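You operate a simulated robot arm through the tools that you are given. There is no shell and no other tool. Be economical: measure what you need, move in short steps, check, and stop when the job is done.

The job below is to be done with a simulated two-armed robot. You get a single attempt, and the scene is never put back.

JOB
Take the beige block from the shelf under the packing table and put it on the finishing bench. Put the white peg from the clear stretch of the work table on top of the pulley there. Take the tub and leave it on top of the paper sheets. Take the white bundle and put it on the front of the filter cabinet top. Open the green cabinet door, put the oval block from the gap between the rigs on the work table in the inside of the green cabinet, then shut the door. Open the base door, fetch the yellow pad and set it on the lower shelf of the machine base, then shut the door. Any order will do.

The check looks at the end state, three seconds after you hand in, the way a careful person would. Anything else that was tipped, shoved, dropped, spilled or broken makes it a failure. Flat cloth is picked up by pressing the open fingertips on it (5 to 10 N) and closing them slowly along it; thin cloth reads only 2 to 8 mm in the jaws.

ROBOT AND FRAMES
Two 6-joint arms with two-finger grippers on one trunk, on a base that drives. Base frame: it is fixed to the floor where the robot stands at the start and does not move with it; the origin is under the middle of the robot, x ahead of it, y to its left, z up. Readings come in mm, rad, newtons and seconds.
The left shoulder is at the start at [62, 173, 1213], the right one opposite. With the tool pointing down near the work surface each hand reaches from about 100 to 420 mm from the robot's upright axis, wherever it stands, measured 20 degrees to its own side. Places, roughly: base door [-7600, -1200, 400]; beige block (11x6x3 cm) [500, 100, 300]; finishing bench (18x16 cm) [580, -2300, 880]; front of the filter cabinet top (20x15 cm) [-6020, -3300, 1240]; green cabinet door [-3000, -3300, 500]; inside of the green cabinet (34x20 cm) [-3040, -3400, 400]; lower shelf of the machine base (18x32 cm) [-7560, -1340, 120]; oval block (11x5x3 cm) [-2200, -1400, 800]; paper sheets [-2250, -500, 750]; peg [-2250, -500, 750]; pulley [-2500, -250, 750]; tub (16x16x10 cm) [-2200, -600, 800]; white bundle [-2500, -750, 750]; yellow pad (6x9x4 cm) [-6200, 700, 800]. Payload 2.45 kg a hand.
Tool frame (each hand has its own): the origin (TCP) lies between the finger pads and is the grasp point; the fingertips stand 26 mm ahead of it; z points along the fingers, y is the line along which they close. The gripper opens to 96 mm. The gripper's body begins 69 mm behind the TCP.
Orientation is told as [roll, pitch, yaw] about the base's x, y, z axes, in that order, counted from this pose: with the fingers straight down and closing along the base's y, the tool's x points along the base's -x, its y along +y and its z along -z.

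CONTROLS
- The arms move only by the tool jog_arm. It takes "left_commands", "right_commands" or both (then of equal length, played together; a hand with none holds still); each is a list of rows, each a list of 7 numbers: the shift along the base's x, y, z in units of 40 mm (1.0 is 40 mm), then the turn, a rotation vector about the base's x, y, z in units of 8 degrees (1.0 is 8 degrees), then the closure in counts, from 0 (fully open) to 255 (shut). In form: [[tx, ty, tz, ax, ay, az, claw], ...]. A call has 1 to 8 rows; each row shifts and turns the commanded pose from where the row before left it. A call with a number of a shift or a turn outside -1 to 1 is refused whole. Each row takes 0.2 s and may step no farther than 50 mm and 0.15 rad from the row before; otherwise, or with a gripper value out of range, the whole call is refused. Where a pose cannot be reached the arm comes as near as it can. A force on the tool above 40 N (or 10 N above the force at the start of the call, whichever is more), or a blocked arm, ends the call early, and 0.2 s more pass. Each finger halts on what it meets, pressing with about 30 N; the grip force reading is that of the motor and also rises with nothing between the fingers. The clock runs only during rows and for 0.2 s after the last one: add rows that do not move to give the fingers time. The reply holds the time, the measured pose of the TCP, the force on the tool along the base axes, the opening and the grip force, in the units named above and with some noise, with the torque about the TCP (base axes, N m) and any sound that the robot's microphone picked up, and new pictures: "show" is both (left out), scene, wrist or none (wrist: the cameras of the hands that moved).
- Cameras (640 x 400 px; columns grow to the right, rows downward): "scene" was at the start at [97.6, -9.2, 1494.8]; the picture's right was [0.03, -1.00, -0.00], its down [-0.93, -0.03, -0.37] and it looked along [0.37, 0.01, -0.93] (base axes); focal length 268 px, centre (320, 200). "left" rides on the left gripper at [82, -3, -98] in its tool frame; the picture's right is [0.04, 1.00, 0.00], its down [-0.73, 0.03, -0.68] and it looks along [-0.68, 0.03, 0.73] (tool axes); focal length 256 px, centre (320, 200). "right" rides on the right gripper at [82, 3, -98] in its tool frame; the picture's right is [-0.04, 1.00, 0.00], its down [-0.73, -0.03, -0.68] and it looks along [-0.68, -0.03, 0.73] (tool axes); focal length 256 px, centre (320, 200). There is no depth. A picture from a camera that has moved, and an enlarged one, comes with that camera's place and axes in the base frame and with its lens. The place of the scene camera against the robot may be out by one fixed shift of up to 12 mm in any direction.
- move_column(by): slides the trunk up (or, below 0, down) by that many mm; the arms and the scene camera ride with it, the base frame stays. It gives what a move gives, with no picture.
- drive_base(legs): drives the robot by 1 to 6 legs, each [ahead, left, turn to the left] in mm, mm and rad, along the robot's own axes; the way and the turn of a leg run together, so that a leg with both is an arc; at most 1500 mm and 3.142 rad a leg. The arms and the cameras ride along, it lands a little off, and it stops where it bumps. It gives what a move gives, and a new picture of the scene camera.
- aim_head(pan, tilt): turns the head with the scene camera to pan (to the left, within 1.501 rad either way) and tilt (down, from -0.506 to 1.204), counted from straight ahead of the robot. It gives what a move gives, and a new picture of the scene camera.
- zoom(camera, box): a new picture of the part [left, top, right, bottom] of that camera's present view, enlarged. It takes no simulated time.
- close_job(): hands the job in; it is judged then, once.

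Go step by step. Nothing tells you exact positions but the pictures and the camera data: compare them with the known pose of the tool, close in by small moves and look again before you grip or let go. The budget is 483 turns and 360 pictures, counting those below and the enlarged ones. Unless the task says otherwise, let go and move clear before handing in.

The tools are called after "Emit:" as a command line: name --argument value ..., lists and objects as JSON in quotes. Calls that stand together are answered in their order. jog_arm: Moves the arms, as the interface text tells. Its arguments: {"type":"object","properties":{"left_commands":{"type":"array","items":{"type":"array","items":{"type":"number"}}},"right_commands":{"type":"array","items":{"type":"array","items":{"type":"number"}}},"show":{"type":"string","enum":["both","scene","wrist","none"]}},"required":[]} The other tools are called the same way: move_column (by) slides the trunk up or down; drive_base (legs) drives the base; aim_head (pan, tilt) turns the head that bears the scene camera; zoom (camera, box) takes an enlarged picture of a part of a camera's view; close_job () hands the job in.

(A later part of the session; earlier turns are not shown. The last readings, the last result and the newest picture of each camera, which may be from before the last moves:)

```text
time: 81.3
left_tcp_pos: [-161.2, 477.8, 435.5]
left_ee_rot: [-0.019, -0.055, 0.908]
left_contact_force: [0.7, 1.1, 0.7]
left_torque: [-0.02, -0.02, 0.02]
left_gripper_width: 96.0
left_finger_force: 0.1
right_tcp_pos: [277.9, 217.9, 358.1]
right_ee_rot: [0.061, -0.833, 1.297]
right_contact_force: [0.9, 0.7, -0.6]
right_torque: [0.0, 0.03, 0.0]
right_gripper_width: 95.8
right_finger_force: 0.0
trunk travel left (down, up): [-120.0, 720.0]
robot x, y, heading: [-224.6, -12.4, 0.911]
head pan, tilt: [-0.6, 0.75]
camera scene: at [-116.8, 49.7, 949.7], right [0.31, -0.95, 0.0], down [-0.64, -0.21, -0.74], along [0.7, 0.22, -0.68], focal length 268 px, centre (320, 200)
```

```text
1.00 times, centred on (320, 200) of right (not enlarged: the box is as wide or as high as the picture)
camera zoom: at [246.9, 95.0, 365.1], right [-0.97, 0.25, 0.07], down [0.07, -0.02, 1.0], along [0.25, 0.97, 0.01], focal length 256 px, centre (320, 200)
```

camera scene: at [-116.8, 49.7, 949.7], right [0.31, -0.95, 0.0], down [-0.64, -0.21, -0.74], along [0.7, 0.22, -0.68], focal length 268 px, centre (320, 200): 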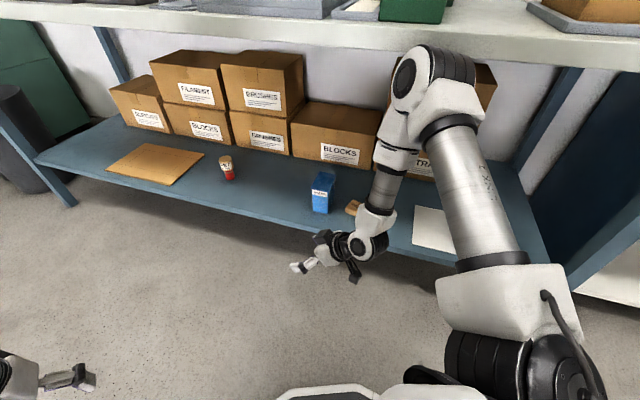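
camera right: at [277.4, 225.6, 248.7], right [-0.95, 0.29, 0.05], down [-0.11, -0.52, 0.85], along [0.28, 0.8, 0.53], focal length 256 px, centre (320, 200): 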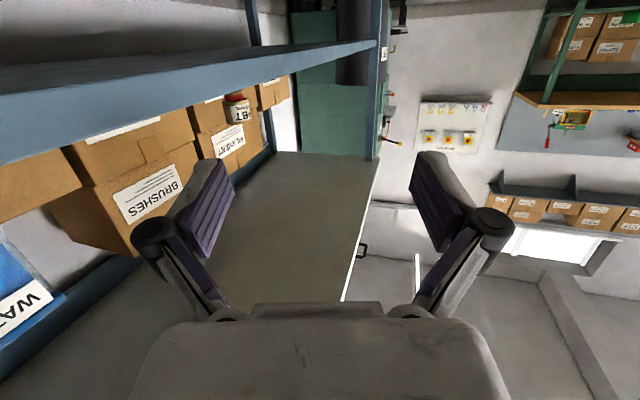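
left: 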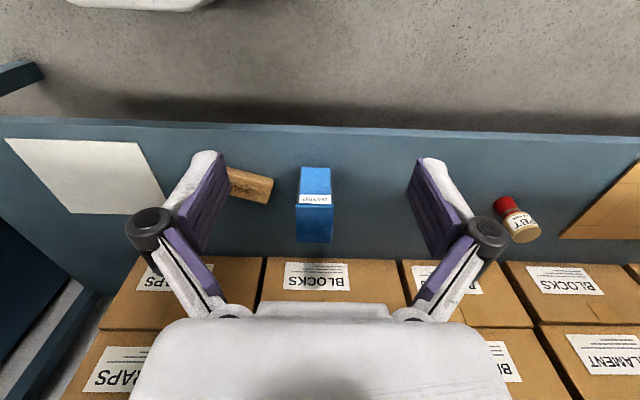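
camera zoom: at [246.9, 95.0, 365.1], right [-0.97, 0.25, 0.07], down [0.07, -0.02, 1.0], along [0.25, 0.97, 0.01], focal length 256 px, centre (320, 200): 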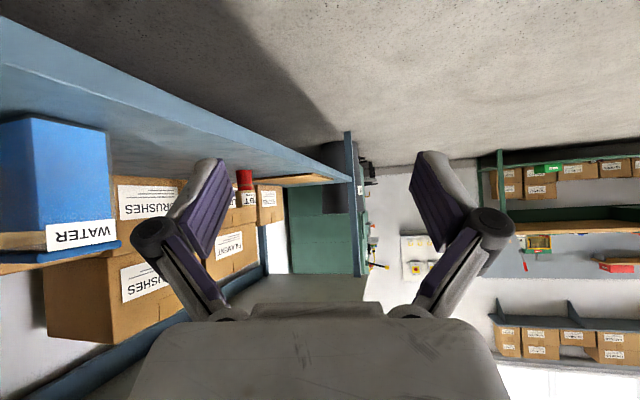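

The elbow, which sits about 300 mm above the wrist, touched the table edge. I'll back off, lower the trunk, and reach with a more extended arm so the elbow stays low.

Emit:
drive_base --legs '[[-330, 0, 0]]'

Emit:
move_column --by -100

Emit:
jog_arm --right_commands '[[0.5, 0.65, 0.3, 0, 0, 0, 0], [0.5, 0.65, 0.3, 0, 0, 0, 0], [0.5, 0.65, 0.3, 0, 0, 0, 0], [0.5, 0.65, 0.3, 0, 0, 0, 0], [0.5, 0.65, 0.3, 0, 0, 0, 0], [0.5, 0.65, 0.3, 0, 0, 0, 0]]' --show "scene"

```text
time: 83.5
left_tcp_pos: [-363.8, 215.1, 435.8]
left_ee_rot: [-0.012, -0.055, 0.91]
left_contact_force: [-0.3, -0.6, 0.8]
left_torque: [0.02, 0.0, 0.01]
left_gripper_width: 96.0
left_finger_force: 0.0
right_tcp_pos: [76.8, -44.7, 356.4]
right_ee_rot: [0.071, -0.831, 1.293]
right_contact_force: [0.4, 0.5, -0.1]
right_torque: [0.02, 0.04, 0.0]
right_gripper_width: 96.4
right_finger_force: 0.1
trunk travel left (down, up): [-120.0, 720.0]
robot x, y, heading: [-426.9, -271.1, 0.912]
head pan, tilt: [-0.6, 0.75]
camera scene: at [-314.5, -214.5, 949.7], right [0.31, -0.95, 0.0], down [-0.65, -0.21, -0.73], along [0.7, 0.22, -0.68], focal length 268 px, centre (320, 200)
```

scene: 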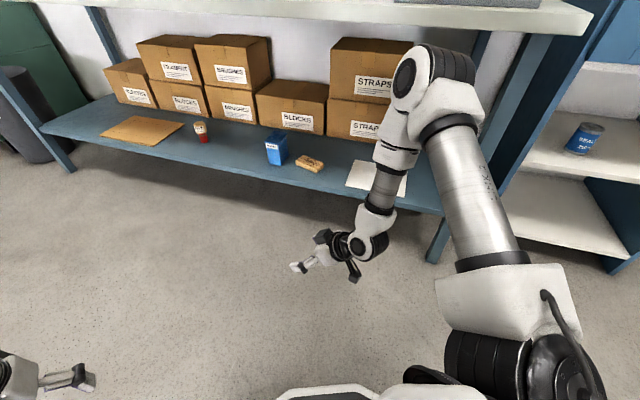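

```text
time: 84.8
left_tcp_pos: [-363.9, 214.8, 336.8]
left_ee_rot: [-0.012, -0.055, 0.909]
left_contact_force: [0.2, 0.1, -0.6]
left_torque: [0.01, 0.0, -0.02]
left_gripper_width: 96.1
left_finger_force: 0.1
right_tcp_pos: [77.5, -43.7, 256.0]
right_ee_rot: [0.071, -0.832, 1.292]
right_contact_force: [0.1, -0.1, 0.4]
right_torque: [0.01, 0.03, -0.03]
right_gripper_width: 95.7
right_finger_force: 0.1
trunk travel left (down, up): [-20.0, 820.0]
robot x, y, heading: [-426.6, -273.1, 0.912]
head pan, tilt: [-0.6, 0.75]
```

```text
time: 86.2
left_tcp_pos: [-362.5, 214.4, 336.7]
left_ee_rot: [-0.012, -0.053, 0.909]
left_contact_force: [-0.5, -0.7, -0.3]
left_torque: [-0.02, 0.0, -0.01]
left_gripper_width: 95.9
left_finger_force: 0.0
right_tcp_pos: [196.7, 113.0, 330.4]
right_ee_rot: [0.074, -0.834, 1.29]
right_contact_force: [0.4, 0.2, -0.1]
right_torque: [-0.03, -0.03, -0.03]
right_gripper_width: 95.9
right_finger_force: 0.1
trunk travel left (down, up): [-20.0, 820.0]
robot x, y, heading: [-425.1, -275.5, 0.91]
head pan, tilt: [-0.6, 0.75]
camera scene: at [-314.4, -214.5, 849.6], right [0.31, -0.95, 0.0], down [-0.65, -0.21, -0.73], along [0.7, 0.22, -0.68], focal length 268 px, centre (320, 200)
```

scene: 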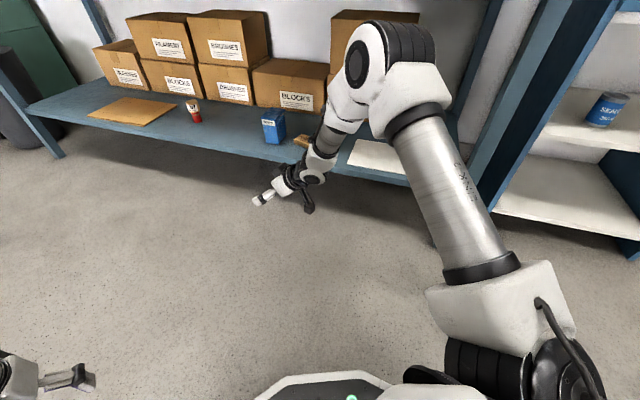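

It reached f≈688 with no limit, with the elbow at z≈755. I'll extend farther to lower the elbow more.

Emit:
jog_arm --right_commands '[[0.5, 0.65, 0, 0, 0, 0, 0], [0.5, 0.65, 0, 0, 0, 0, 0], [0.5, 0.65, 0, 0, 0, 0, 0], [0.5, 0.65, 0, 0, 0, 0, 0]]' --show "scene"

```text
time: 87.2
left_tcp_pos: [-363.2, 214.3, 337.0]
left_ee_rot: [-0.011, -0.055, 0.909]
left_contact_force: [-0.3, 0.3, -0.1]
left_torque: [-0.03, 0.01, 0.02]
left_gripper_width: 95.9
left_finger_force: 0.1
right_tcp_pos: [275.7, 215.4, 329.7]
right_ee_rot: [0.068, -0.832, 1.293]
right_contact_force: [0.7, -0.4, 0.2]
right_torque: [0.0, 0.03, 0.03]
right_gripper_width: 95.8
right_finger_force: 0.0
trunk travel left (down, up): [-20.0, 820.0]
robot x, y, heading: [-425.8, -273.4, 0.91]
head pan, tilt: [-0.6, 0.75]
camera scene: at [-314.4, -214.5, 849.6], right [0.31, -0.95, 0.0], down [-0.65, -0.21, -0.73], along [0.7, 0.22, -0.68], focal length 268 px, centre (320, 200)
```

scene: 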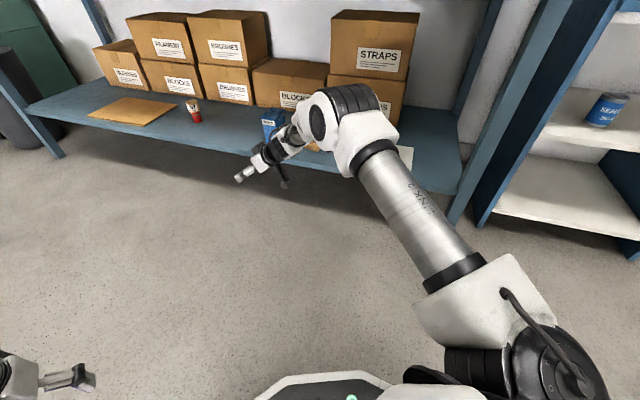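

Emit:
drive_base --legs '[[-59, -323, 0]]'

Emit:
zoom --camera "right" --box '[0, 0, 640, 400]'

```text
time: 89.3
left_tcp_pos: [-147.3, -27.6, 336.2]
left_ee_rot: [-0.015, -0.052, 0.911]
left_contact_force: [-0.8, 1.1, 0.6]
left_torque: [-0.01, 0.02, 0.05]
left_gripper_width: 96.1
left_finger_force: 0.1
right_tcp_pos: [490.9, -25.4, 329.5]
right_ee_rot: [0.073, -0.832, 1.292]
right_contact_force: [0.0, -1.1, 0.0]
right_torque: [0.01, -0.01, -0.02]
right_gripper_width: 96.1
right_finger_force: 0.0
trunk travel left (down, up): [-20.0, 820.0]
robot x, y, heading: [-211.6, -515.9, 0.915]
head pan, tilt: [-0.6, 0.75]
camera scene: at [-98.5, -456.5, 849.6], right [0.31, -0.95, 0.0], down [-0.65, -0.21, -0.73], along [0.7, 0.23, -0.68], focal length 268 px, centre (320, 200)
```

scene: 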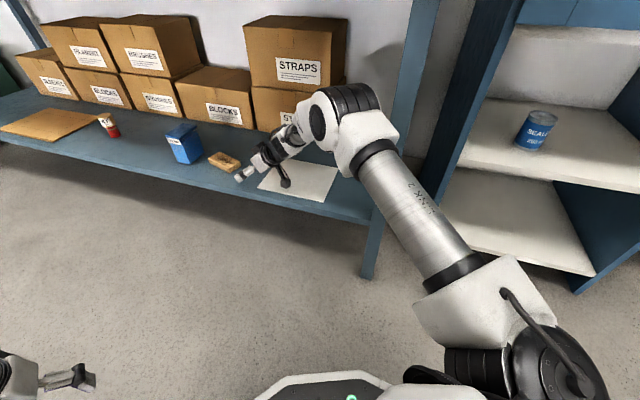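

```text
1.00 times, centred on (320, 200) of right (not enlarged: the box is as wide or as high as the picture)
camera zoom: at [459.5, -148.3, 335.6], right [-0.97, 0.25, 0.08], down [0.07, -0.03, 1.0], along [0.25, 0.97, 0.01], focal length 256 px, centre (320, 200)
```

zoom: 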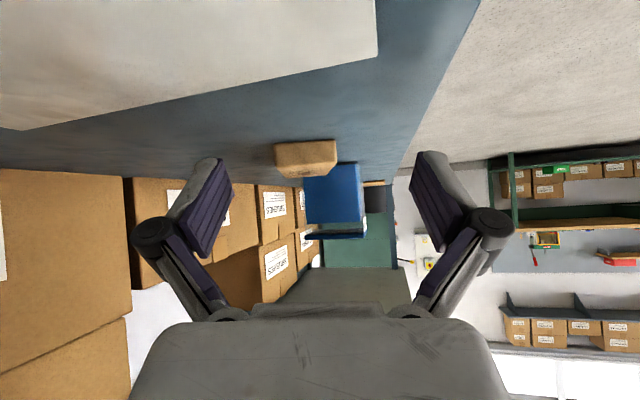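

The wrist view shows the block's near end between the open fingers, at about (520,50,304). I'll move in along its axis and lower slightly.

Emit:
jog_arm --right_commands '[[0.32, 0.87, -0.07, 0, 0, 0, 0], [0.32, 0.87, -0.07, 0, 0, 0, 0], [0.32, 0.87, -0.07, 0, 0, 0, 0], [0, 0, 0, 0, 0, 0, 0]]' --show "both"

```text
time: 90.3
left_tcp_pos: [-148.3, -28.3, 337.3]
left_ee_rot: [-0.012, -0.054, 0.912]
left_contact_force: [0.3, -0.1, 0.3]
left_torque: [0.03, 0.0, -0.02]
left_gripper_width: 96.0
left_finger_force: 0.1
right_tcp_pos: [514.2, 45.0, 321.6]
right_ee_rot: [0.073, -0.832, 1.295]
right_contact_force: [0.4, 0.0, 0.7]
right_torque: [-0.01, 0.01, 0.01]
right_gripper_width: 96.1
right_finger_force: 0.0
right hand out of reach, approached as far as the arm can: row 3
trunk travel left (down, up): [-20.0, 820.0]
robot x, y, heading: [-209.9, -519.8, 0.911]
head pan, tilt: [-0.6, 0.75]
camera scene: at [-98.5, -456.7, 849.6], right [0.31, -0.95, 0.0], down [-0.65, -0.21, -0.73], along [0.7, 0.23, -0.68], focal length 268 px, centre (320, 200)
camera right: at [483.1, -77.7, 327.3], right [-0.97, 0.25, 0.08], down [0.07, -0.03, 1.0], along [0.25, 0.97, 0.01], focal length 256 px, centre (320, 200)
```

scene: 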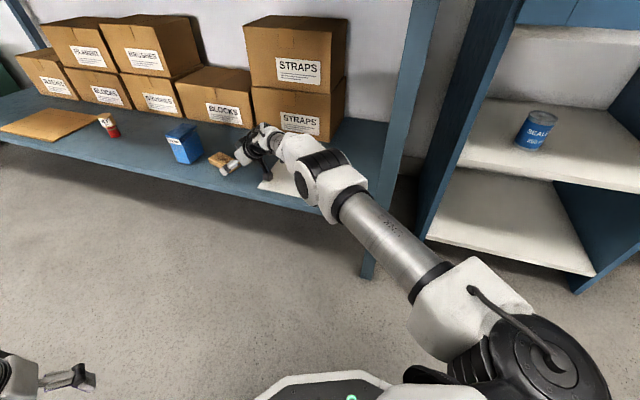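
right: 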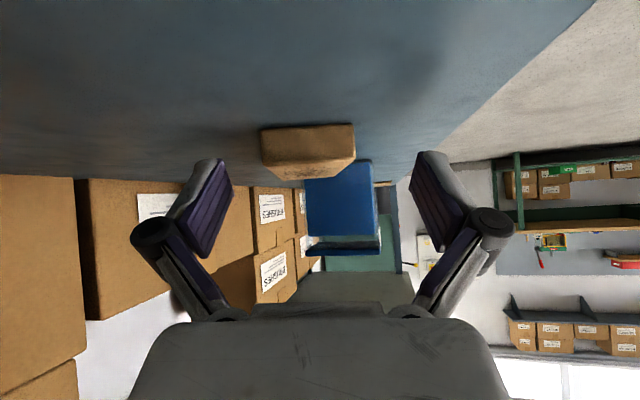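

Emit:
drive_base --legs '[[38, 6, 0]]'

Emit:
zoom --camera "right" --box '[0, 0, 640, 400]'

```text
time: 91.2
left_tcp_pos: [-130.2, 4.9, 336.3]
left_ee_rot: [-0.012, -0.052, 0.911]
left_contact_force: [1.0, 0.6, 1.0]
left_torque: [0.03, 0.02, 0.0]
left_gripper_width: 96.0
left_finger_force: 0.0
right_tcp_pos: [532.6, 77.9, 320.9]
right_ee_rot: [0.069, -0.833, 1.295]
right_contact_force: [-0.2, -0.4, 0.5]
right_torque: [0.0, 0.0, 0.01]
right_gripper_width: 96.1
right_finger_force: 0.1
trunk travel left (down, up): [-20.0, 820.0]
robot x, y, heading: [-188.0, -481.7, 0.914]
head pan, tilt: [-0.6, 0.75]
camera scene: at [-80.3, -423.2, 849.6], right [0.31, -0.95, 0.0], down [-0.65, -0.21, -0.73], along [0.7, 0.23, -0.68], focal length 268 px, centre (320, 200)
```

scene: 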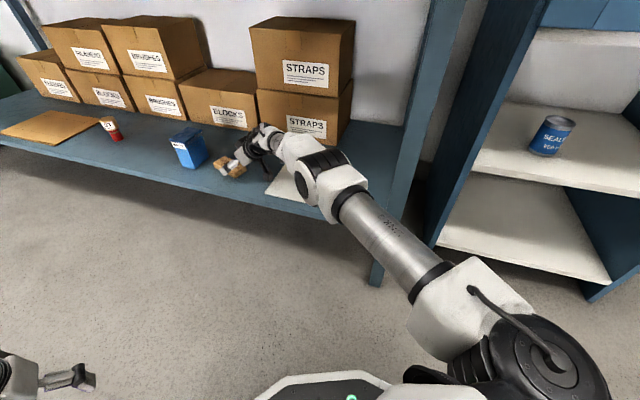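

```text
1.00 times, centred on (320, 200) of right (not enlarged: the box is as wide or as high as the picture)
camera zoom: at [501.3, -44.3, 327.3], right [-0.97, 0.25, 0.08], down [0.07, -0.03, 1.0], along [0.25, 0.97, 0.01], focal length 256 px, centre (320, 200)
```

zoom: 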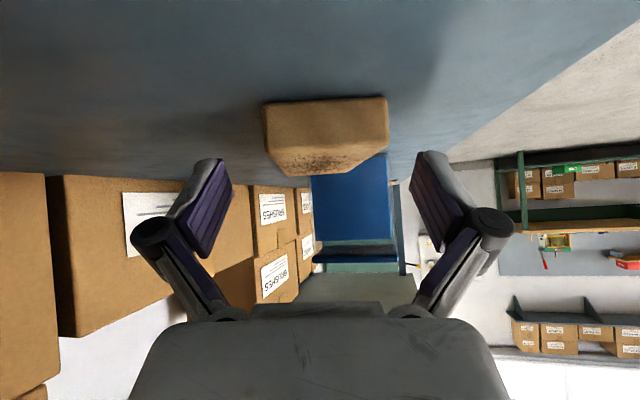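

The wrist view puts the block's near end right at the TCP (y≈77), with the shelf at z≈276. I need about 30 mm more forward and 14 mm down.

Emit:
move_column --by -14

Emit:
drive_base --legs '[[30, 11, 0]]'

Emit:
zoom --camera "right" --box '[0, 0, 640, 400]'

```text
time: 91.8
left_tcp_pos: [-130.4, 5.7, 323.0]
left_ee_rot: [-0.012, -0.056, 0.91]
left_contact_force: [1.0, 0.6, -0.1]
left_torque: [0.0, 0.0, -0.01]
left_gripper_width: 96.0
left_finger_force: 0.1
right_tcp_pos: [532.6, 77.1, 307.5]
right_ee_rot: [0.071, -0.832, 1.295]
right_contact_force: [-0.3, 0.2, 0.2]
right_torque: [0.01, -0.01, -0.01]
right_gripper_width: 96.1
right_finger_force: 0.1
trunk travel left (down, up): [-6.0, 834.0]
robot x, y, heading: [-192.0, -480.2, 0.917]
head pan, tilt: [-0.6, 0.75]
```

```text
time: 92.7
left_tcp_pos: [-121.0, 34.6, 321.4]
left_ee_rot: [-0.012, -0.052, 0.91]
left_contact_force: [0.0, -0.8, 0.1]
left_torque: [0.01, 0.01, 0.01]
left_gripper_width: 96.2
left_finger_force: 0.1
right_tcp_pos: [541.7, 109.0, 306.7]
right_ee_rot: [0.072, -0.831, 1.295]
right_contact_force: [0.4, 0.1, -0.3]
right_torque: [0.03, -0.03, -0.01]
right_gripper_width: 96.1
right_finger_force: 0.1
trunk travel left (down, up): [-6.0, 834.0]
robot x, y, heading: [-182.8, -450.1, 0.918]
head pan, tilt: [-0.6, 0.75]
camera scene: at [-70.9, -392.8, 835.6], right [0.31, -0.95, 0.0], down [-0.65, -0.21, -0.73], along [0.7, 0.23, -0.68], focal length 268 px, centre (320, 200)
```

scene: 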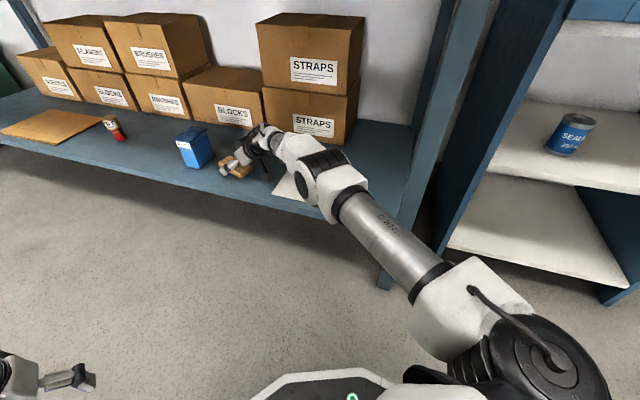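

```text
1.00 times, centred on (320, 200) of right (not enlarged: the box is as wide or as high as the picture)
camera zoom: at [510.5, -13.4, 313.3], right [-0.97, 0.25, 0.08], down [0.07, -0.03, 1.0], along [0.25, 0.97, 0.01], focal length 256 px, centre (320, 200)
```

zoom: 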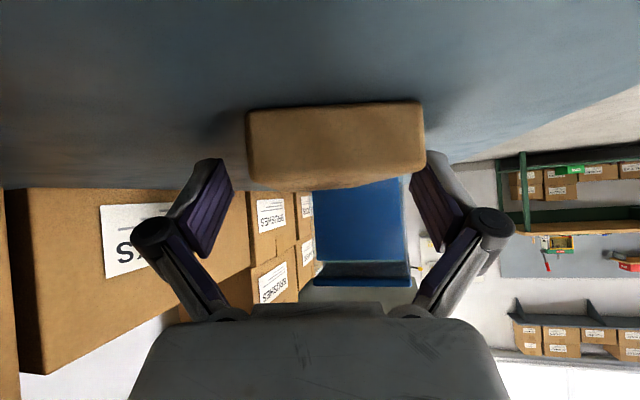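

The block is now between the fingers with about 40 mm inside. I'll close the gripper.

Emit:
jog_arm --right_commands '[[0, 0, 0, 0, 0, 0, 60], [0, 0, 0, 0, 0, 0, 120], [0, 0, 0, 0, 0, 0, 255], [0, 0, 0, 0, 0, 0, 255], [0, 0, 0, 0, 0, 0, 255]]' --show "wrist"

```text
time: 93.9
left_tcp_pos: [-121.7, 34.8, 322.7]
left_ee_rot: [-0.01, -0.056, 0.912]
left_contact_force: [1.8, 0.5, -0.6]
left_torque: [-0.01, -0.03, 0.02]
left_gripper_width: 95.9
left_finger_force: 0.1
right_tcp_pos: [543.2, 108.2, 311.2]
right_ee_rot: [0.067, -0.837, 1.296]
right_contact_force: [9.5, -0.5, 18.1]
right_torque: [0.17, -0.85, -0.09]
right_gripper_width: 53.6
right_finger_force: 30.1
trunk travel left (down, up): [-6.0, 834.0]
robot x, y, heading: [-180.9, -455.3, 0.913]
head pan, tilt: [-0.6, 0.75]
camera right: at [510.9, -13.7, 317.0], right [-0.97, 0.25, 0.07], down [0.07, -0.03, 1.0], along [0.25, 0.97, 0.01], focal length 256 px, centre (320, 200)
```

right: 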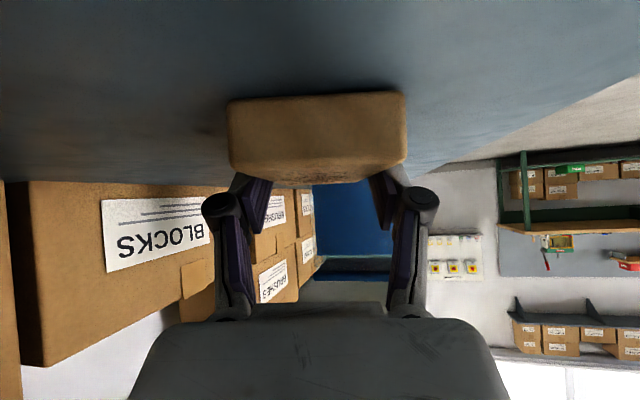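

The block is gripped at 53.6 mm. I'll lift with the trunk.

Emit:
move_column --by 50

Emit:
zoom --camera "right" --box '[0, 0, 640, 400]'

```text
time: 94.8
left_tcp_pos: [-120.7, 35.7, 372.1]
left_ee_rot: [-0.011, -0.052, 0.911]
left_contact_force: [-0.6, -0.3, -0.4]
left_torque: [0.03, 0.04, 0.0]
left_gripper_width: 95.9
left_finger_force: 0.0
right_tcp_pos: [540.7, 108.8, 356.3]
right_ee_rot: [0.073, -0.832, 1.295]
right_contact_force: [0.7, -0.3, -1.5]
right_torque: [0.04, 0.04, -0.02]
right_gripper_width: 53.2
right_finger_force: 29.6
trunk travel left (down, up): [-56.0, 784.0]
robot x, y, heading: [-182.1, -454.9, 0.91]
head pan, tilt: [-0.6, 0.75]
```

```text
1.00 times, centred on (320, 200) of right (not enlarged: the box is as wide or as high as the picture)
camera zoom: at [510.2, -13.4, 362.4], right [-0.97, 0.25, 0.08], down [0.07, -0.03, 1.0], along [0.25, 0.97, 0.01], focal length 256 px, centre (320, 200)
```

zoom: 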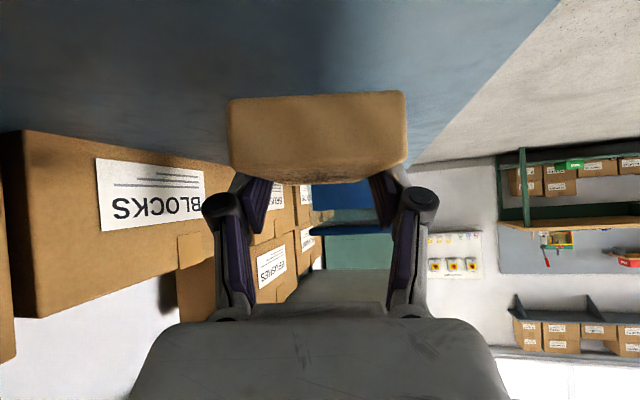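

The block is held. I'll back out along the heading.

Emit:
drive_base --legs '[[-400, 0, 0], [0, 0, -0.91]]'

Emit:
aim_head --pan -1.2 --tilt 0.5

```text
time: 98.3
left_tcp_pos: [-257.4, -310.7, 373.0]
left_ee_rot: [-0.01, -0.053, 0.681]
left_contact_force: [-0.4, 0.1, 0.5]
left_torque: [-0.02, 0.01, 0.0]
left_gripper_width: 96.0
left_finger_force: 0.2
right_tcp_pos: [396.8, -381.0, 359.4]
right_ee_rot: [0.079, -0.834, 1.077]
right_contact_force: [-0.5, -0.5, -1.1]
right_torque: [0.02, -0.02, -0.01]
right_gripper_width: 53.6
right_finger_force: 30.0
trunk travel left (down, up): [-56.0, 784.0]
robot x, y, heading: [-424.9, -768.4, 0.682]
head pan, tilt: [-0.6, 0.75]
stopped in leg 2: the force on the tool passed its limit at 117 N (the readings are from after the stop); the commanded pose is now the measured one
camera scene: at [-304.4, -739.1, 885.6], right [0.08, -1.0, 0.0], down [-0.68, -0.06, -0.73], along [0.73, 0.06, -0.68], focal length 268 px, centre (320, 200)
```

scene: 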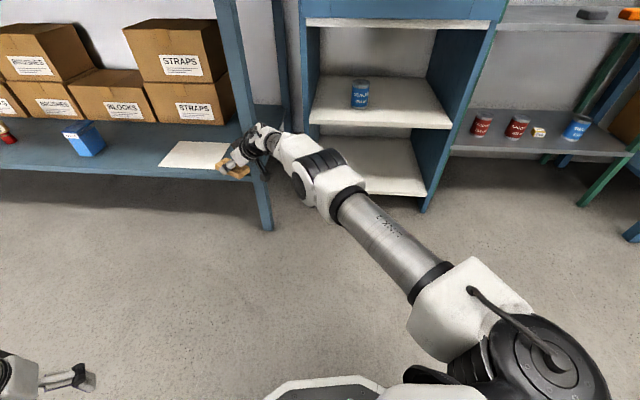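

```text
time: 99.3
left_tcp_pos: [-256.8, -311.5, 371.4]
left_ee_rot: [-0.01, -0.055, 0.68]
left_contact_force: [-0.1, 0.1, -0.3]
left_torque: [0.02, 0.0, -0.03]
left_gripper_width: 96.1
left_finger_force: 0.1
right_tcp_pos: [396.2, -380.7, 358.2]
right_ee_rot: [0.082, -0.834, 1.078]
right_contact_force: [0.4, 0.8, -1.1]
right_torque: [-0.03, -0.01, -0.01]
right_gripper_width: 53.4
right_finger_force: 30.0
trunk travel left (down, up): [-56.0, 784.0]
robot x, y, heading: [-430.4, -773.1, 0.683]
head pan, tilt: [-1.201, 0.499]
camera scene: at [-307.8, -790.9, 907.6], right [-0.49, -0.87, 0.0], down [-0.42, 0.24, -0.88], along [0.76, -0.43, -0.48], focal length 268 px, centre (320, 200)
```

scene: 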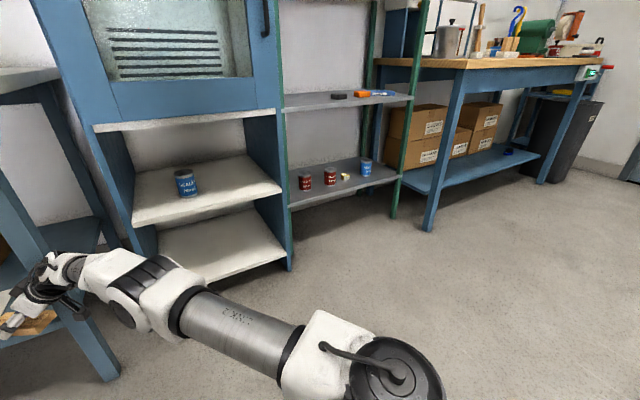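

The turn swept the hand into the table leg. I'll turn back left to the clear heading, then back straight away before turning again.

Emit:
drive_base --legs '[[0, 0, 0.2], [-500, 0, 0]]'

Emit:
zoom --camera "right" --box '[0, 0, 640, 400]'

```text
time: 103.0
left_tcp_pos: [-670.9, -675.0, 372.5]
left_ee_rot: [-0.01, -0.052, 0.878]
left_contact_force: [0.3, 0.3, 0.1]
left_torque: [-0.01, -0.01, -0.01]
left_gripper_width: 96.0
left_finger_force: 0.1
right_tcp_pos: [-16.5, -617.7, 358.7]
right_ee_rot: [0.081, -0.834, 1.274]
right_contact_force: [0.0, 0.0, -1.1]
right_torque: [0.02, 0.02, -0.05]
right_gripper_width: 53.4
right_finger_force: 30.1
trunk travel left (down, up): [-56.0, 784.0]
robot x, y, heading: [-748.6, -1158.8, 0.886]
head pan, tilt: [-1.201, 0.499]
camera scene: at [-628.0, -1157.4, 907.6], right [-0.31, -0.95, 0.0], down [-0.45, 0.15, -0.88], along [0.83, -0.28, -0.48], focal length 268 px, centre (320, 200)
```

scene: 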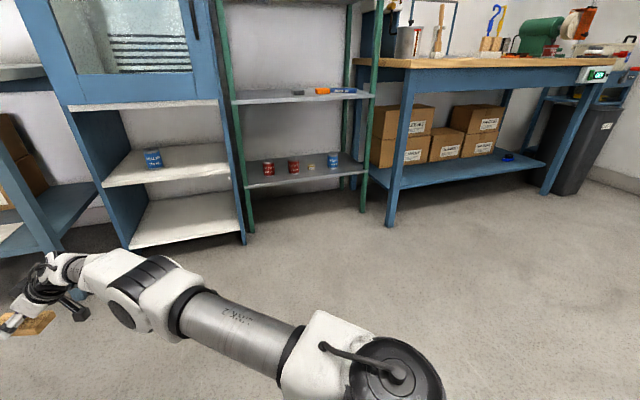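

```text
1.00 times, centred on (320, 200) of right (not enlarged: the box is as wide or as high as the picture)
camera zoom: at [-49.3, -738.9, 364.7], right [-0.96, 0.26, 0.08], down [0.08, -0.03, 1.0], along [0.26, 0.97, 0.01], focal length 256 px, centre (320, 200)
```

zoom: 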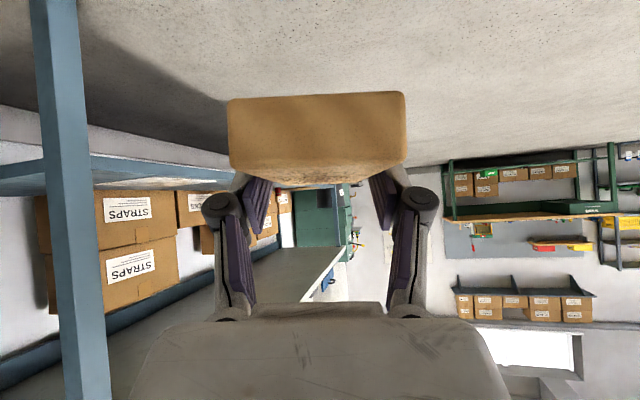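

The arm is clear and the block is firmly held. I'll turn to heading 0, raise the trunk, and retract the arm a bit.

Emit:
drive_base --legs '[[0, 0, -0.886]]'

Emit:
move_column --by 640

Emit:
jog_arm --right_commands '[[-1, 0, 0, 0, 0, 0, 255], [-1, 0, 0, 0, 0, 0, 255], [-1, 0, 0, 0, 0, 0, 255], [-1, 0, 0, 0, 0, 0, 255], [-1, 0, 0, 0, 0, -0.6, 255], [-1, 0, -0.2, 0, 0, -0.8, 255], [-0.5, 0, -0.2, 0, 0, -0.8, 255]]' --show "none"

Emit:
aim_head --pan -0.6 --tilt 0.4

```text
time: 105.7
left_tcp_pos: [-322.9, -914.6, 372.7]
left_ee_rot: [-0.011, -0.052, -0.01]
left_contact_force: [0.0, -1.3, 0.2]
left_torque: [0.0, 0.01, -0.02]
left_gripper_width: 96.1
left_finger_force: 0.0
right_tcp_pos: [136.5, -1385.7, 357.6]
right_ee_rot: [0.078, -0.837, 0.388]
right_contact_force: [-0.7, -0.1, -0.7]
right_torque: [-0.02, -0.02, -0.02]
right_gripper_width: 53.3
right_finger_force: 29.9
trunk travel left (down, up): [-56.0, 784.0]
robot x, y, heading: [-752.6, -1162.3, -0.006]
head pan, tilt: [-1.201, 0.499]
camera scene: at [-663.7, -1253.1, 907.6], right [-0.93, -0.36, 0.0], down [-0.17, 0.45, -0.88], along [0.31, -0.82, -0.48], focal length 268 px, centre (320, 200)
```

scene: 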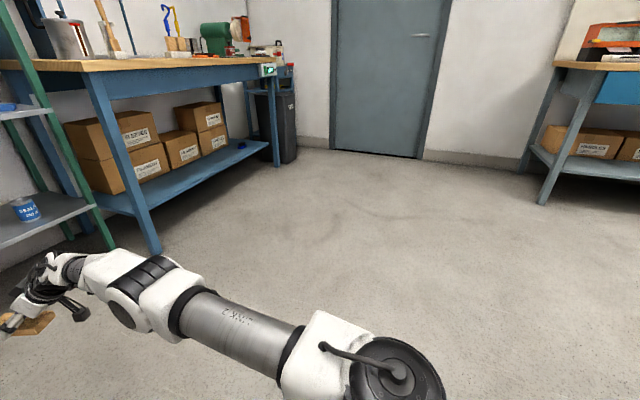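

```text
refused: 640 is not a number from -400 to 400
```

```text
time: 107.3
left_tcp_pos: [-322.6, -915.5, 372.2]
left_ee_rot: [-0.011, -0.053, -0.011]
left_contact_force: [-0.4, -0.2, -0.1]
left_torque: [-0.02, 0.01, -0.01]
left_gripper_width: 95.8
left_finger_force: 0.2
right_tcp_pos: [-125.5, -1386.6, 345.2]
right_ee_rot: [0.077, -0.834, 0.08]
right_contact_force: [0.4, -0.7, -1.0]
right_torque: [0.0, 0.02, 0.02]
right_gripper_width: 53.3
right_finger_force: 30.3
trunk travel left (down, up): [-56.0, 784.0]
robot x, y, heading: [-749.5, -1163.1, -0.011]
head pan, tilt: [-1.201, 0.499]
```

```text
time: 108.3
left_tcp_pos: [-323.5, -915.3, 371.7]
left_ee_rot: [-0.01, -0.055, -0.01]
left_contact_force: [-0.9, 0.0, 0.0]
left_torque: [0.0, 0.0, 0.03]
left_gripper_width: 95.7
left_finger_force: 0.0
right_tcp_pos: [-124.5, -1386.0, 344.4]
right_ee_rot: [0.078, -0.833, 0.08]
right_contact_force: [-0.4, -0.6, -1.0]
right_torque: [0.01, -0.02, -0.02]
right_gripper_width: 53.5
right_finger_force: 30.1
trunk travel left (down, up): [-56.0, 784.0]
robot x, y, heading: [-747.9, -1161.6, -0.009]
head pan, tilt: [-0.6, 0.4]
camera scene: at [-620.1, -1221.0, 916.7], right [-0.57, -0.82, 0.0], down [-0.32, 0.22, -0.92], along [0.76, -0.53, -0.39], focal length 268 px, centre (320, 200)
```

scene: 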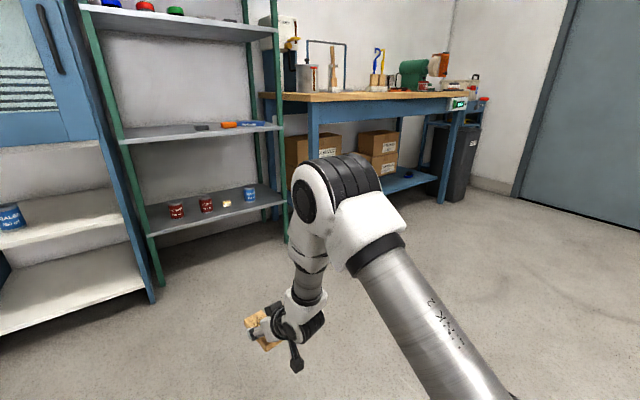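

Emit:
move_column --by 400

Emit:
move_column --by 280

Emit:
drive_base --legs '[[0, -910, 0]]'

Emit:
aim_head --pan -0.1 --tilt 0.7

```text
time: 112.1
left_tcp_pos: [-324.2, -915.7, 771.8]
left_ee_rot: [-0.01, -0.052, -0.01]
left_contact_force: [-1.1, -0.7, 0.4]
left_torque: [0.03, -0.04, 0.02]
left_gripper_width: 96.2
left_finger_force: 0.0
right_tcp_pos: [-123.8, -1386.4, 744.6]
right_ee_rot: [0.081, -0.835, 0.08]
right_contact_force: [-0.1, -0.2, -0.6]
right_torque: [0.02, -0.01, 0.0]
right_gripper_width: 53.4
right_finger_force: 29.7
trunk travel left (down, up): [-456.0, 384.0]
robot x, y, heading: [-751.2, -1157.3, -0.009]
head pan, tilt: [-0.6, 0.4]
```

```text
time: 115.0
left_tcp_pos: [-323.6, -914.4, 1052.6]
left_ee_rot: [-0.011, -0.052, -0.01]
left_contact_force: [0.5, 0.2, -0.2]
left_torque: [-0.02, -0.01, 0.03]
left_gripper_width: 95.8
left_finger_force: 0.0
right_tcp_pos: [-124.3, -1386.1, 1024.5]
right_ee_rot: [0.081, -0.835, 0.081]
right_contact_force: [0.5, 0.4, -0.7]
right_torque: [0.01, -0.02, -0.02]
right_gripper_width: 53.2
right_finger_force: 30.4
trunk travel left (down, up): [-736.0, 104.0]
robot x, y, heading: [-752.6, -1161.3, -0.011]
head pan, tilt: [-0.6, 0.4]
```

```text
time: 119.8
left_tcp_pos: [-328.3, -1827.4, 1053.7]
left_ee_rot: [-0.011, -0.052, -0.001]
left_contact_force: [0.7, 0.3, -0.9]
left_torque: [0.02, 0.03, 0.01]
left_gripper_width: 95.9
left_finger_force: 0.0
right_tcp_pos: [-124.1, -2296.0, 1024.7]
right_ee_rot: [0.079, -0.833, 0.088]
right_contact_force: [-0.7, 0.1, -0.9]
right_torque: [-0.03, 0.01, 0.01]
right_gripper_width: 53.5
right_finger_force: 29.7
trunk travel left (down, up): [-736.0, 104.0]
robot x, y, heading: [-751.1, -2077.7, 0.0]
head pan, tilt: [-0.6, 0.4]
camera scene: at [-621.8, -2135.7, 1596.7], right [-0.56, -0.83, 0.0], down [-0.32, 0.22, -0.92], along [0.76, -0.52, -0.39], focal length 268 px, centre (320, 200)
```

scene: 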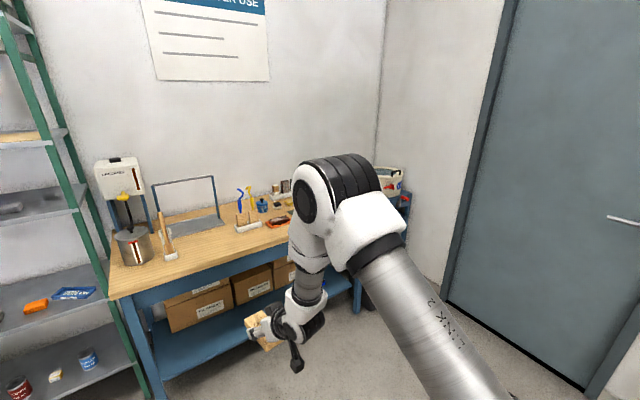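

```text
time: 120.7
left_tcp_pos: [-328.1, -1828.8, 1051.4]
left_ee_rot: [-0.012, -0.054, -0.002]
left_contact_force: [0.0, 0.1, 0.1]
left_torque: [0.01, 0.06, 0.01]
left_gripper_width: 96.3
left_finger_force: 0.0
right_tcp_pos: [-125.2, -2297.8, 1024.3]
right_ee_rot: [0.078, -0.835, 0.087]
right_contact_force: [0.2, 0.5, -1.1]
right_torque: [-0.02, -0.05, 0.02]
right_gripper_width: 53.6
right_finger_force: 29.9
trunk travel left (down, up): [-736.0, 104.0]
robot x, y, heading: [-748.9, -2077.0, 0.001]
head pan, tilt: [-0.099, 0.7]
camera scene: at [-613.8, -2092.2, 1569.9], right [-0.1, -1.0, 0.0], down [-0.64, 0.06, -0.77], along [0.76, -0.08, -0.64], focal length 268 px, centre (320, 200)
```

scene: 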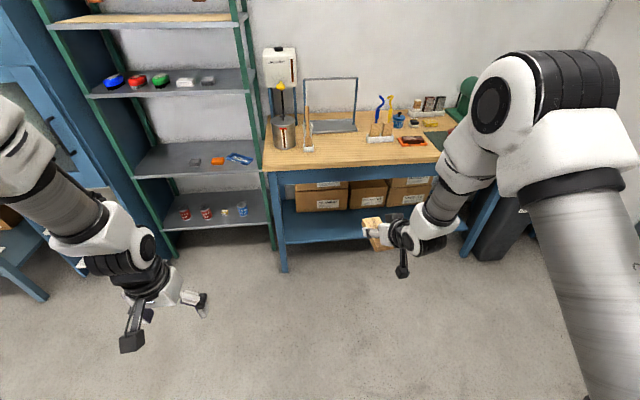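

The clear spot on the bench is right where expected, near (580,-2300). I'll drive ahead 600 and look again.

Emit:
drive_base --legs '[[600, 0, 0]]'

Emit:
zoom --camera "right" --box '[0, 0, 640, 400]'

```text
time: 124.1
left_tcp_pos: [286.7, -1835.1, 1052.0]
left_ee_rot: [-0.011, -0.054, -0.014]
left_contact_force: [0.4, 0.0, 1.1]
left_torque: [0.02, 0.0, 0.0]
left_gripper_width: 96.0
left_finger_force: 0.0
right_tcp_pos: [483.6, -2307.4, 1024.1]
right_ee_rot: [0.08, -0.833, 0.075]
right_contact_force: [0.1, 0.4, -1.2]
right_torque: [0.01, 0.0, 0.02]
right_gripper_width: 53.2
right_finger_force: 30.5
trunk travel left (down, up): [-736.0, 104.0]
robot x, y, heading: [-139.9, -2081.8, -0.011]
head pan, tilt: [-0.099, 0.7]
camera scene: at [-2.7, -2096.8, 1570.0], right [-0.11, -0.99, 0.0], down [-0.64, 0.07, -0.77], along [0.76, -0.08, -0.64], focal length 268 px, centre (320, 200)
```

scene: 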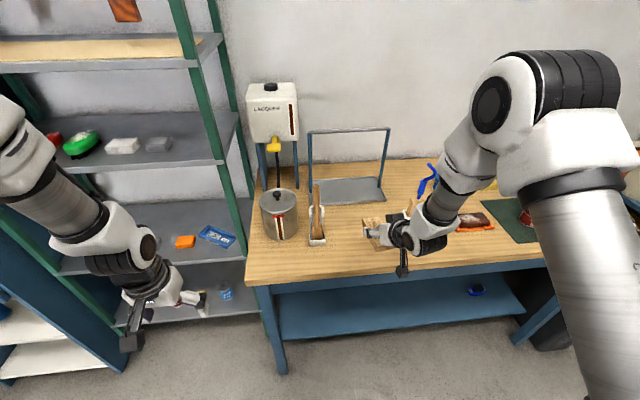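

```text
1.00 times, centred on (320, 200) of right (not enlarged: the box is as wide or as high as the picture)
camera zoom: at [356.7, -2320.8, 1030.9], right [-0.11, 0.99, 0.08], down [0.0, -0.08, 1.0], along [0.99, 0.11, 0.01], focal length 256 px, centre (320, 200)
```

zoom: 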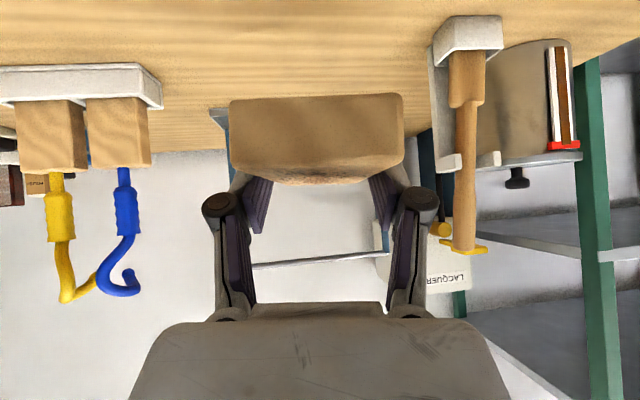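

Emit:
drive_base --legs '[[82, 0, 0]]'

Emit:
move_column --by -70

Emit:
zoom --camera "right" --box '[0, 0, 640, 400]'

Emit:
zoom --camera "scene" --box '[220, 120, 540, 320]'

```text
time: 125.2
left_tcp_pos: [367.9, -1837.0, 1053.8]
left_ee_rot: [-0.011, -0.056, -0.015]
left_contact_force: [0.4, -0.2, -0.6]
left_torque: [-0.02, -0.01, -0.02]
left_gripper_width: 96.0
left_finger_force: 0.0
right_tcp_pos: [564.7, -2308.8, 1025.3]
right_ee_rot: [0.079, -0.836, 0.075]
right_contact_force: [0.6, -0.8, -1.1]
right_torque: [0.0, -0.01, 0.02]
right_gripper_width: 53.4
right_finger_force: 29.5
trunk travel left (down, up): [-736.0, 104.0]
robot x, y, heading: [-61.9, -2086.6, -0.011]
head pan, tilt: [-0.099, 0.7]
camera scene: at [77.7, -2097.6, 1570.2], right [-0.11, -0.99, 0.0], down [-0.64, 0.07, -0.77], along [0.76, -0.08, -0.64], focal length 268 px, centre (320, 200)
```

scene: 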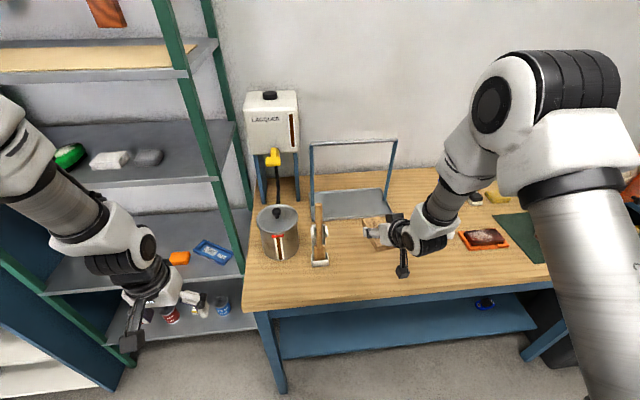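

```text
time: 126.3
left_tcp_pos: [368.0, -1835.7, 983.1]
left_ee_rot: [-0.011, -0.055, -0.014]
left_contact_force: [-0.3, 0.4, 0.4]
left_torque: [-0.02, 0.03, -0.01]
left_gripper_width: 95.8
left_finger_force: 0.2
right_tcp_pos: [566.6, -2308.6, 955.1]
right_ee_rot: [0.079, -0.833, 0.075]
right_contact_force: [-0.7, -0.5, -1.2]
right_torque: [0.05, 0.0, 0.0]
right_gripper_width: 53.3
right_finger_force: 30.3
trunk travel left (down, up): [-666.0, 174.0]
robot x, y, heading: [-56.0, -2082.8, -0.014]
head pan, tilt: [-0.099, 0.7]
```

```text
1.00 times, centred on (320, 200) of right (not enlarged: the box is as wide or as high as the picture)
camera zoom: at [438.9, -2321.6, 961.1], right [-0.11, 0.99, 0.08], down [0.0, -0.08, 1.0], along [0.99, 0.11, 0.01], focal length 256 px, centre (320, 200)
```

zoom: 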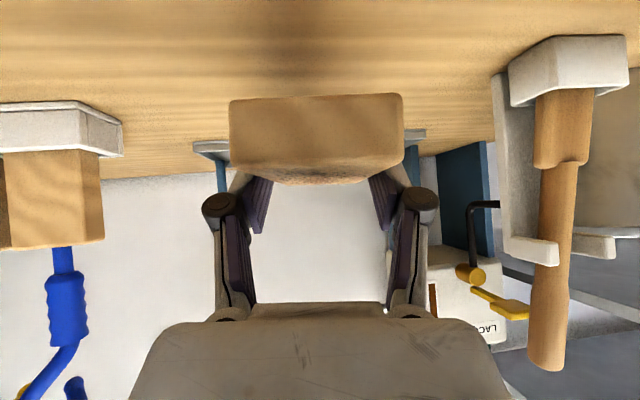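

```text
2.00 times, centred on (380, 220) of scene
camera zoom: at [79.3, -2097.6, 1500.0], right [-0.11, -0.99, 0.0], down [-0.64, 0.07, -0.77], along [0.76, -0.08, -0.64], focal length 536 px, centre (200, 160)
```

zoom: 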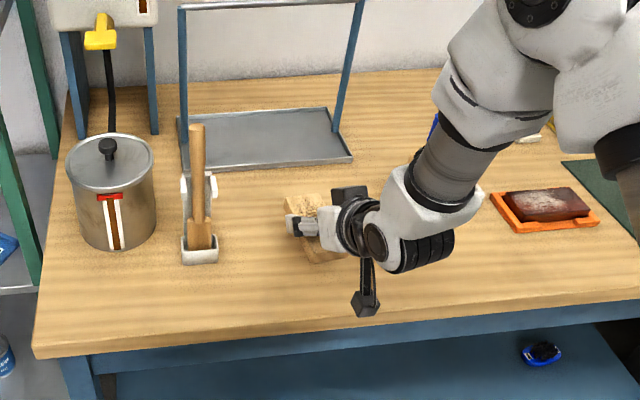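

The block hovers over the clear spot in front of the tray. I'll lower until contact.

Emit:
move_column --by -35

Emit:
jog_arm --right_commands '[[0, 0, -0.1, 0, 0, 0, 255], [0, 0, -0.1, 0, 0, 0, 255], [0, 0, -0.1, 0, 0, 0, 255]]' --show "wrist"

```text
time: 127.1
left_tcp_pos: [369.1, -1837.1, 947.4]
left_ee_rot: [-0.01, -0.055, -0.015]
left_contact_force: [-0.6, -0.1, -0.4]
left_torque: [-0.02, 0.01, 0.01]
left_gripper_width: 95.9
left_finger_force: 0.1
right_tcp_pos: [566.1, -2308.6, 920.2]
right_ee_rot: [0.079, -0.833, 0.075]
right_contact_force: [0.4, 0.0, -0.8]
right_torque: [0.04, -0.02, -0.01]
right_gripper_width: 53.6
right_finger_force: 30.0
trunk travel left (down, up): [-631.0, 209.0]
robot x, y, heading: [-57.1, -2081.9, -0.01]
head pan, tilt: [-0.099, 0.7]
```

```text
time: 127.9
left_tcp_pos: [370.5, -1835.7, 946.4]
left_ee_rot: [-0.012, -0.051, -0.013]
left_contact_force: [-0.3, -0.4, 0.0]
left_torque: [0.01, 0.02, 0.01]
left_gripper_width: 96.1
left_finger_force: 0.1
right_tcp_pos: [566.5, -2308.7, 908.0]
right_ee_rot: [0.079, -0.835, 0.077]
right_contact_force: [0.5, 0.6, -1.5]
right_torque: [0.01, 0.0, -0.01]
right_gripper_width: 53.0
right_finger_force: 29.9
trunk travel left (down, up): [-631.0, 209.0]
robot x, y, heading: [-56.9, -2081.2, -0.01]
head pan, tilt: [-0.099, 0.7]
camera right: at [439.8, -2321.7, 913.9], right [-0.11, 0.99, 0.08], down [0.0, -0.08, 1.0], along [0.99, 0.11, 0.01], focal length 256 px, centre (320, 200)
```

right: 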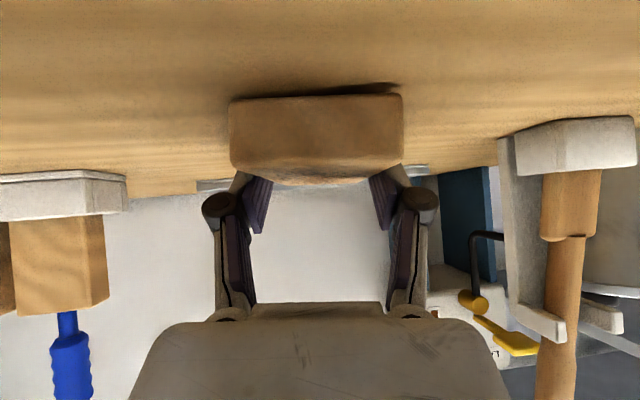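

Emit:
jog_arm --right_commands '[[0, 0, -0.06, 0, 0, 0, 255], [0, 0, -0.06, 0, 0, 0, 255], [0, 0, -0.06, 0, 0, 0, 255]]' --show "none"

Emit:
jog_arm --right_commands '[[0, 0, -0.05, 0, 0, 0, 255], [0, 0, -0.05, 0, 0, 0, 255]]' --show "wrist"

```text
time: 128.7
left_tcp_pos: [366.3, -1836.4, 949.7]
left_ee_rot: [-0.012, -0.056, -0.016]
left_contact_force: [0.6, 0.1, -0.3]
left_torque: [-0.03, -0.02, 0.02]
left_gripper_width: 96.2
left_finger_force: 0.2
right_tcp_pos: [566.2, -2309.1, 907.3]
right_ee_rot: [0.079, -0.85, 0.079]
right_contact_force: [5.2, -5.1, 38.3]
right_torque: [-1.31, -0.2, 0.12]
right_gripper_width: 53.5
right_finger_force: 30.1
trunk travel left (down, up): [-631.0, 209.0]
robot x, y, heading: [-56.8, -2081.6, -0.016]
head pan, tilt: [-0.099, 0.7]
```

```text
time: 129.1
left_tcp_pos: [366.1, -1835.8, 949.6]
left_ee_rot: [-0.012, -0.054, -0.016]
left_contact_force: [-0.6, 0.2, -0.3]
left_torque: [-0.01, 0.01, 0.03]
left_gripper_width: 95.9
left_finger_force: 0.2
right_tcp_pos: [568.1, -2308.6, 905.2]
right_ee_rot: [0.075, -0.853, 0.079]
right_contact_force: [-8.4, 0.4, 21.4]
right_torque: [-0.7, 0.46, -0.24]
right_gripper_width: 53.2
right_finger_force: 30.1
trunk travel left (down, up): [-631.0, 209.0]
robot x, y, heading: [-56.6, -2081.6, -0.013]
head pan, tilt: [-0.099, 0.7]
stopped in row 1 (right hand): the force on the tool passed its limit at 50 N (the readings are from after the stop); the commanded pose is now the measured one
camera right: at [440.4, -2321.6, 909.8], right [-0.11, 0.99, 0.08], down [-0.02, -0.08, 1.0], along [0.99, 0.11, 0.03], focal length 256 px, centre (320, 200)
```

right: 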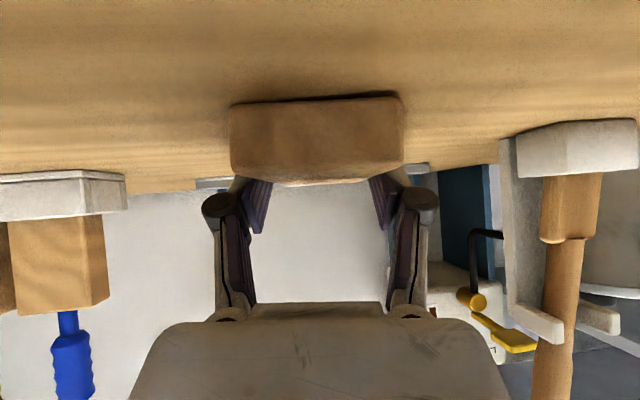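

Contact is firm. I'll open the gripper, then back away up along the tool.

Emit:
jog_arm --right_commands '[[0, 0, 0, 0, 0, 0, 180], [0, 0, 0, 0, 0, 0, 100], [0, 0, 0, 0, 0, 0, 0], [0, 0, 0, 0, 0, 0, 0]]' --show "none"

Emit:
jog_arm --right_commands '[[-0.5, 0, 0.5, 0, 0, 0, 0], [-0.5, 0, 0.5, 0, 0, 0, 0], [-0.5, 0, 0.5, 0, 0, 0, 0], [-0.5, 0, 0.5, 0, 0, 0, 0]]' --show "both"

```text
time: 130.1
left_tcp_pos: [369.2, -1835.2, 948.9]
left_ee_rot: [-0.012, -0.053, -0.013]
left_contact_force: [0.9, -1.1, 0.3]
left_torque: [0.02, -0.01, 0.02]
left_gripper_width: 95.7
left_finger_force: 0.1
right_tcp_pos: [569.1, -2309.4, 902.5]
right_ee_rot: [0.079, -0.845, 0.076]
right_contact_force: [0.7, -0.3, 0.1]
right_torque: [0.0, 0.0, 0.0]
right_gripper_width: 96.1
right_finger_force: 0.2
trunk travel left (down, up): [-631.0, 209.0]
robot x, y, heading: [-54.2, -2080.7, -0.011]
head pan, tilt: [-0.099, 0.7]
```

```text
time: 131.1
left_tcp_pos: [369.0, -1837.5, 948.0]
left_ee_rot: [-0.011, -0.056, -0.015]
left_contact_force: [0.3, 0.8, 0.2]
left_torque: [0.01, 0.0, 0.02]
left_gripper_width: 95.7
left_finger_force: 0.1
right_tcp_pos: [488.1, -2307.4, 982.1]
right_ee_rot: [0.077, -0.85, 0.075]
right_contact_force: [-0.1, -0.2, -0.6]
right_torque: [0.01, 0.04, 0.0]
right_gripper_width: 95.9
right_finger_force: 0.1
trunk travel left (down, up): [-631.0, 209.0]
robot x, y, heading: [-53.4, -2082.8, -0.01]
head pan, tilt: [-0.099, 0.7]
camera scene: at [78.2, -2097.4, 1465.1], right [-0.11, -0.99, 0.0], down [-0.64, 0.07, -0.77], along [0.76, -0.08, -0.64], focal length 268 px, centre (320, 200)
camera right: at [360.6, -2320.5, 987.0], right [-0.11, 0.99, 0.08], down [-0.01, -0.08, 1.0], along [0.99, 0.11, 0.02], focal length 256 px, centre (320, 200)
```

scene: 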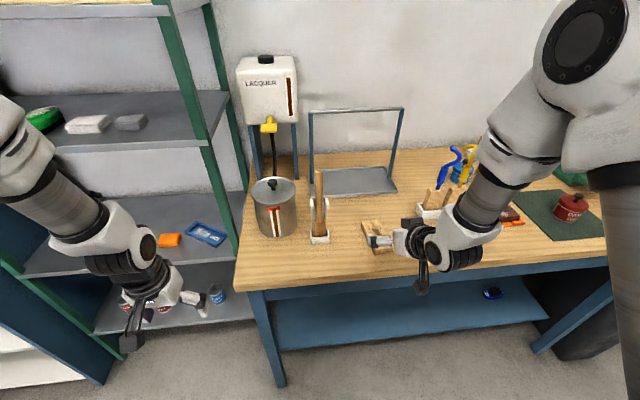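
right: 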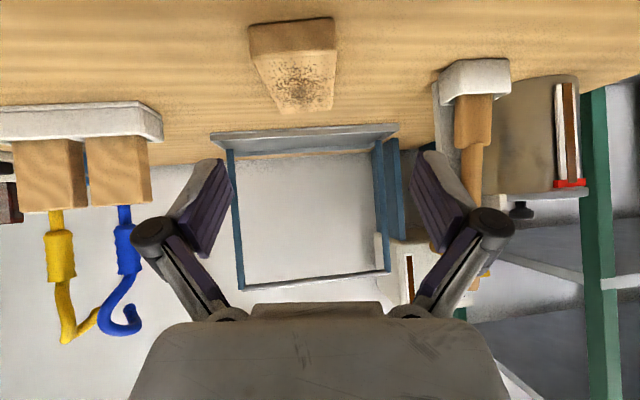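

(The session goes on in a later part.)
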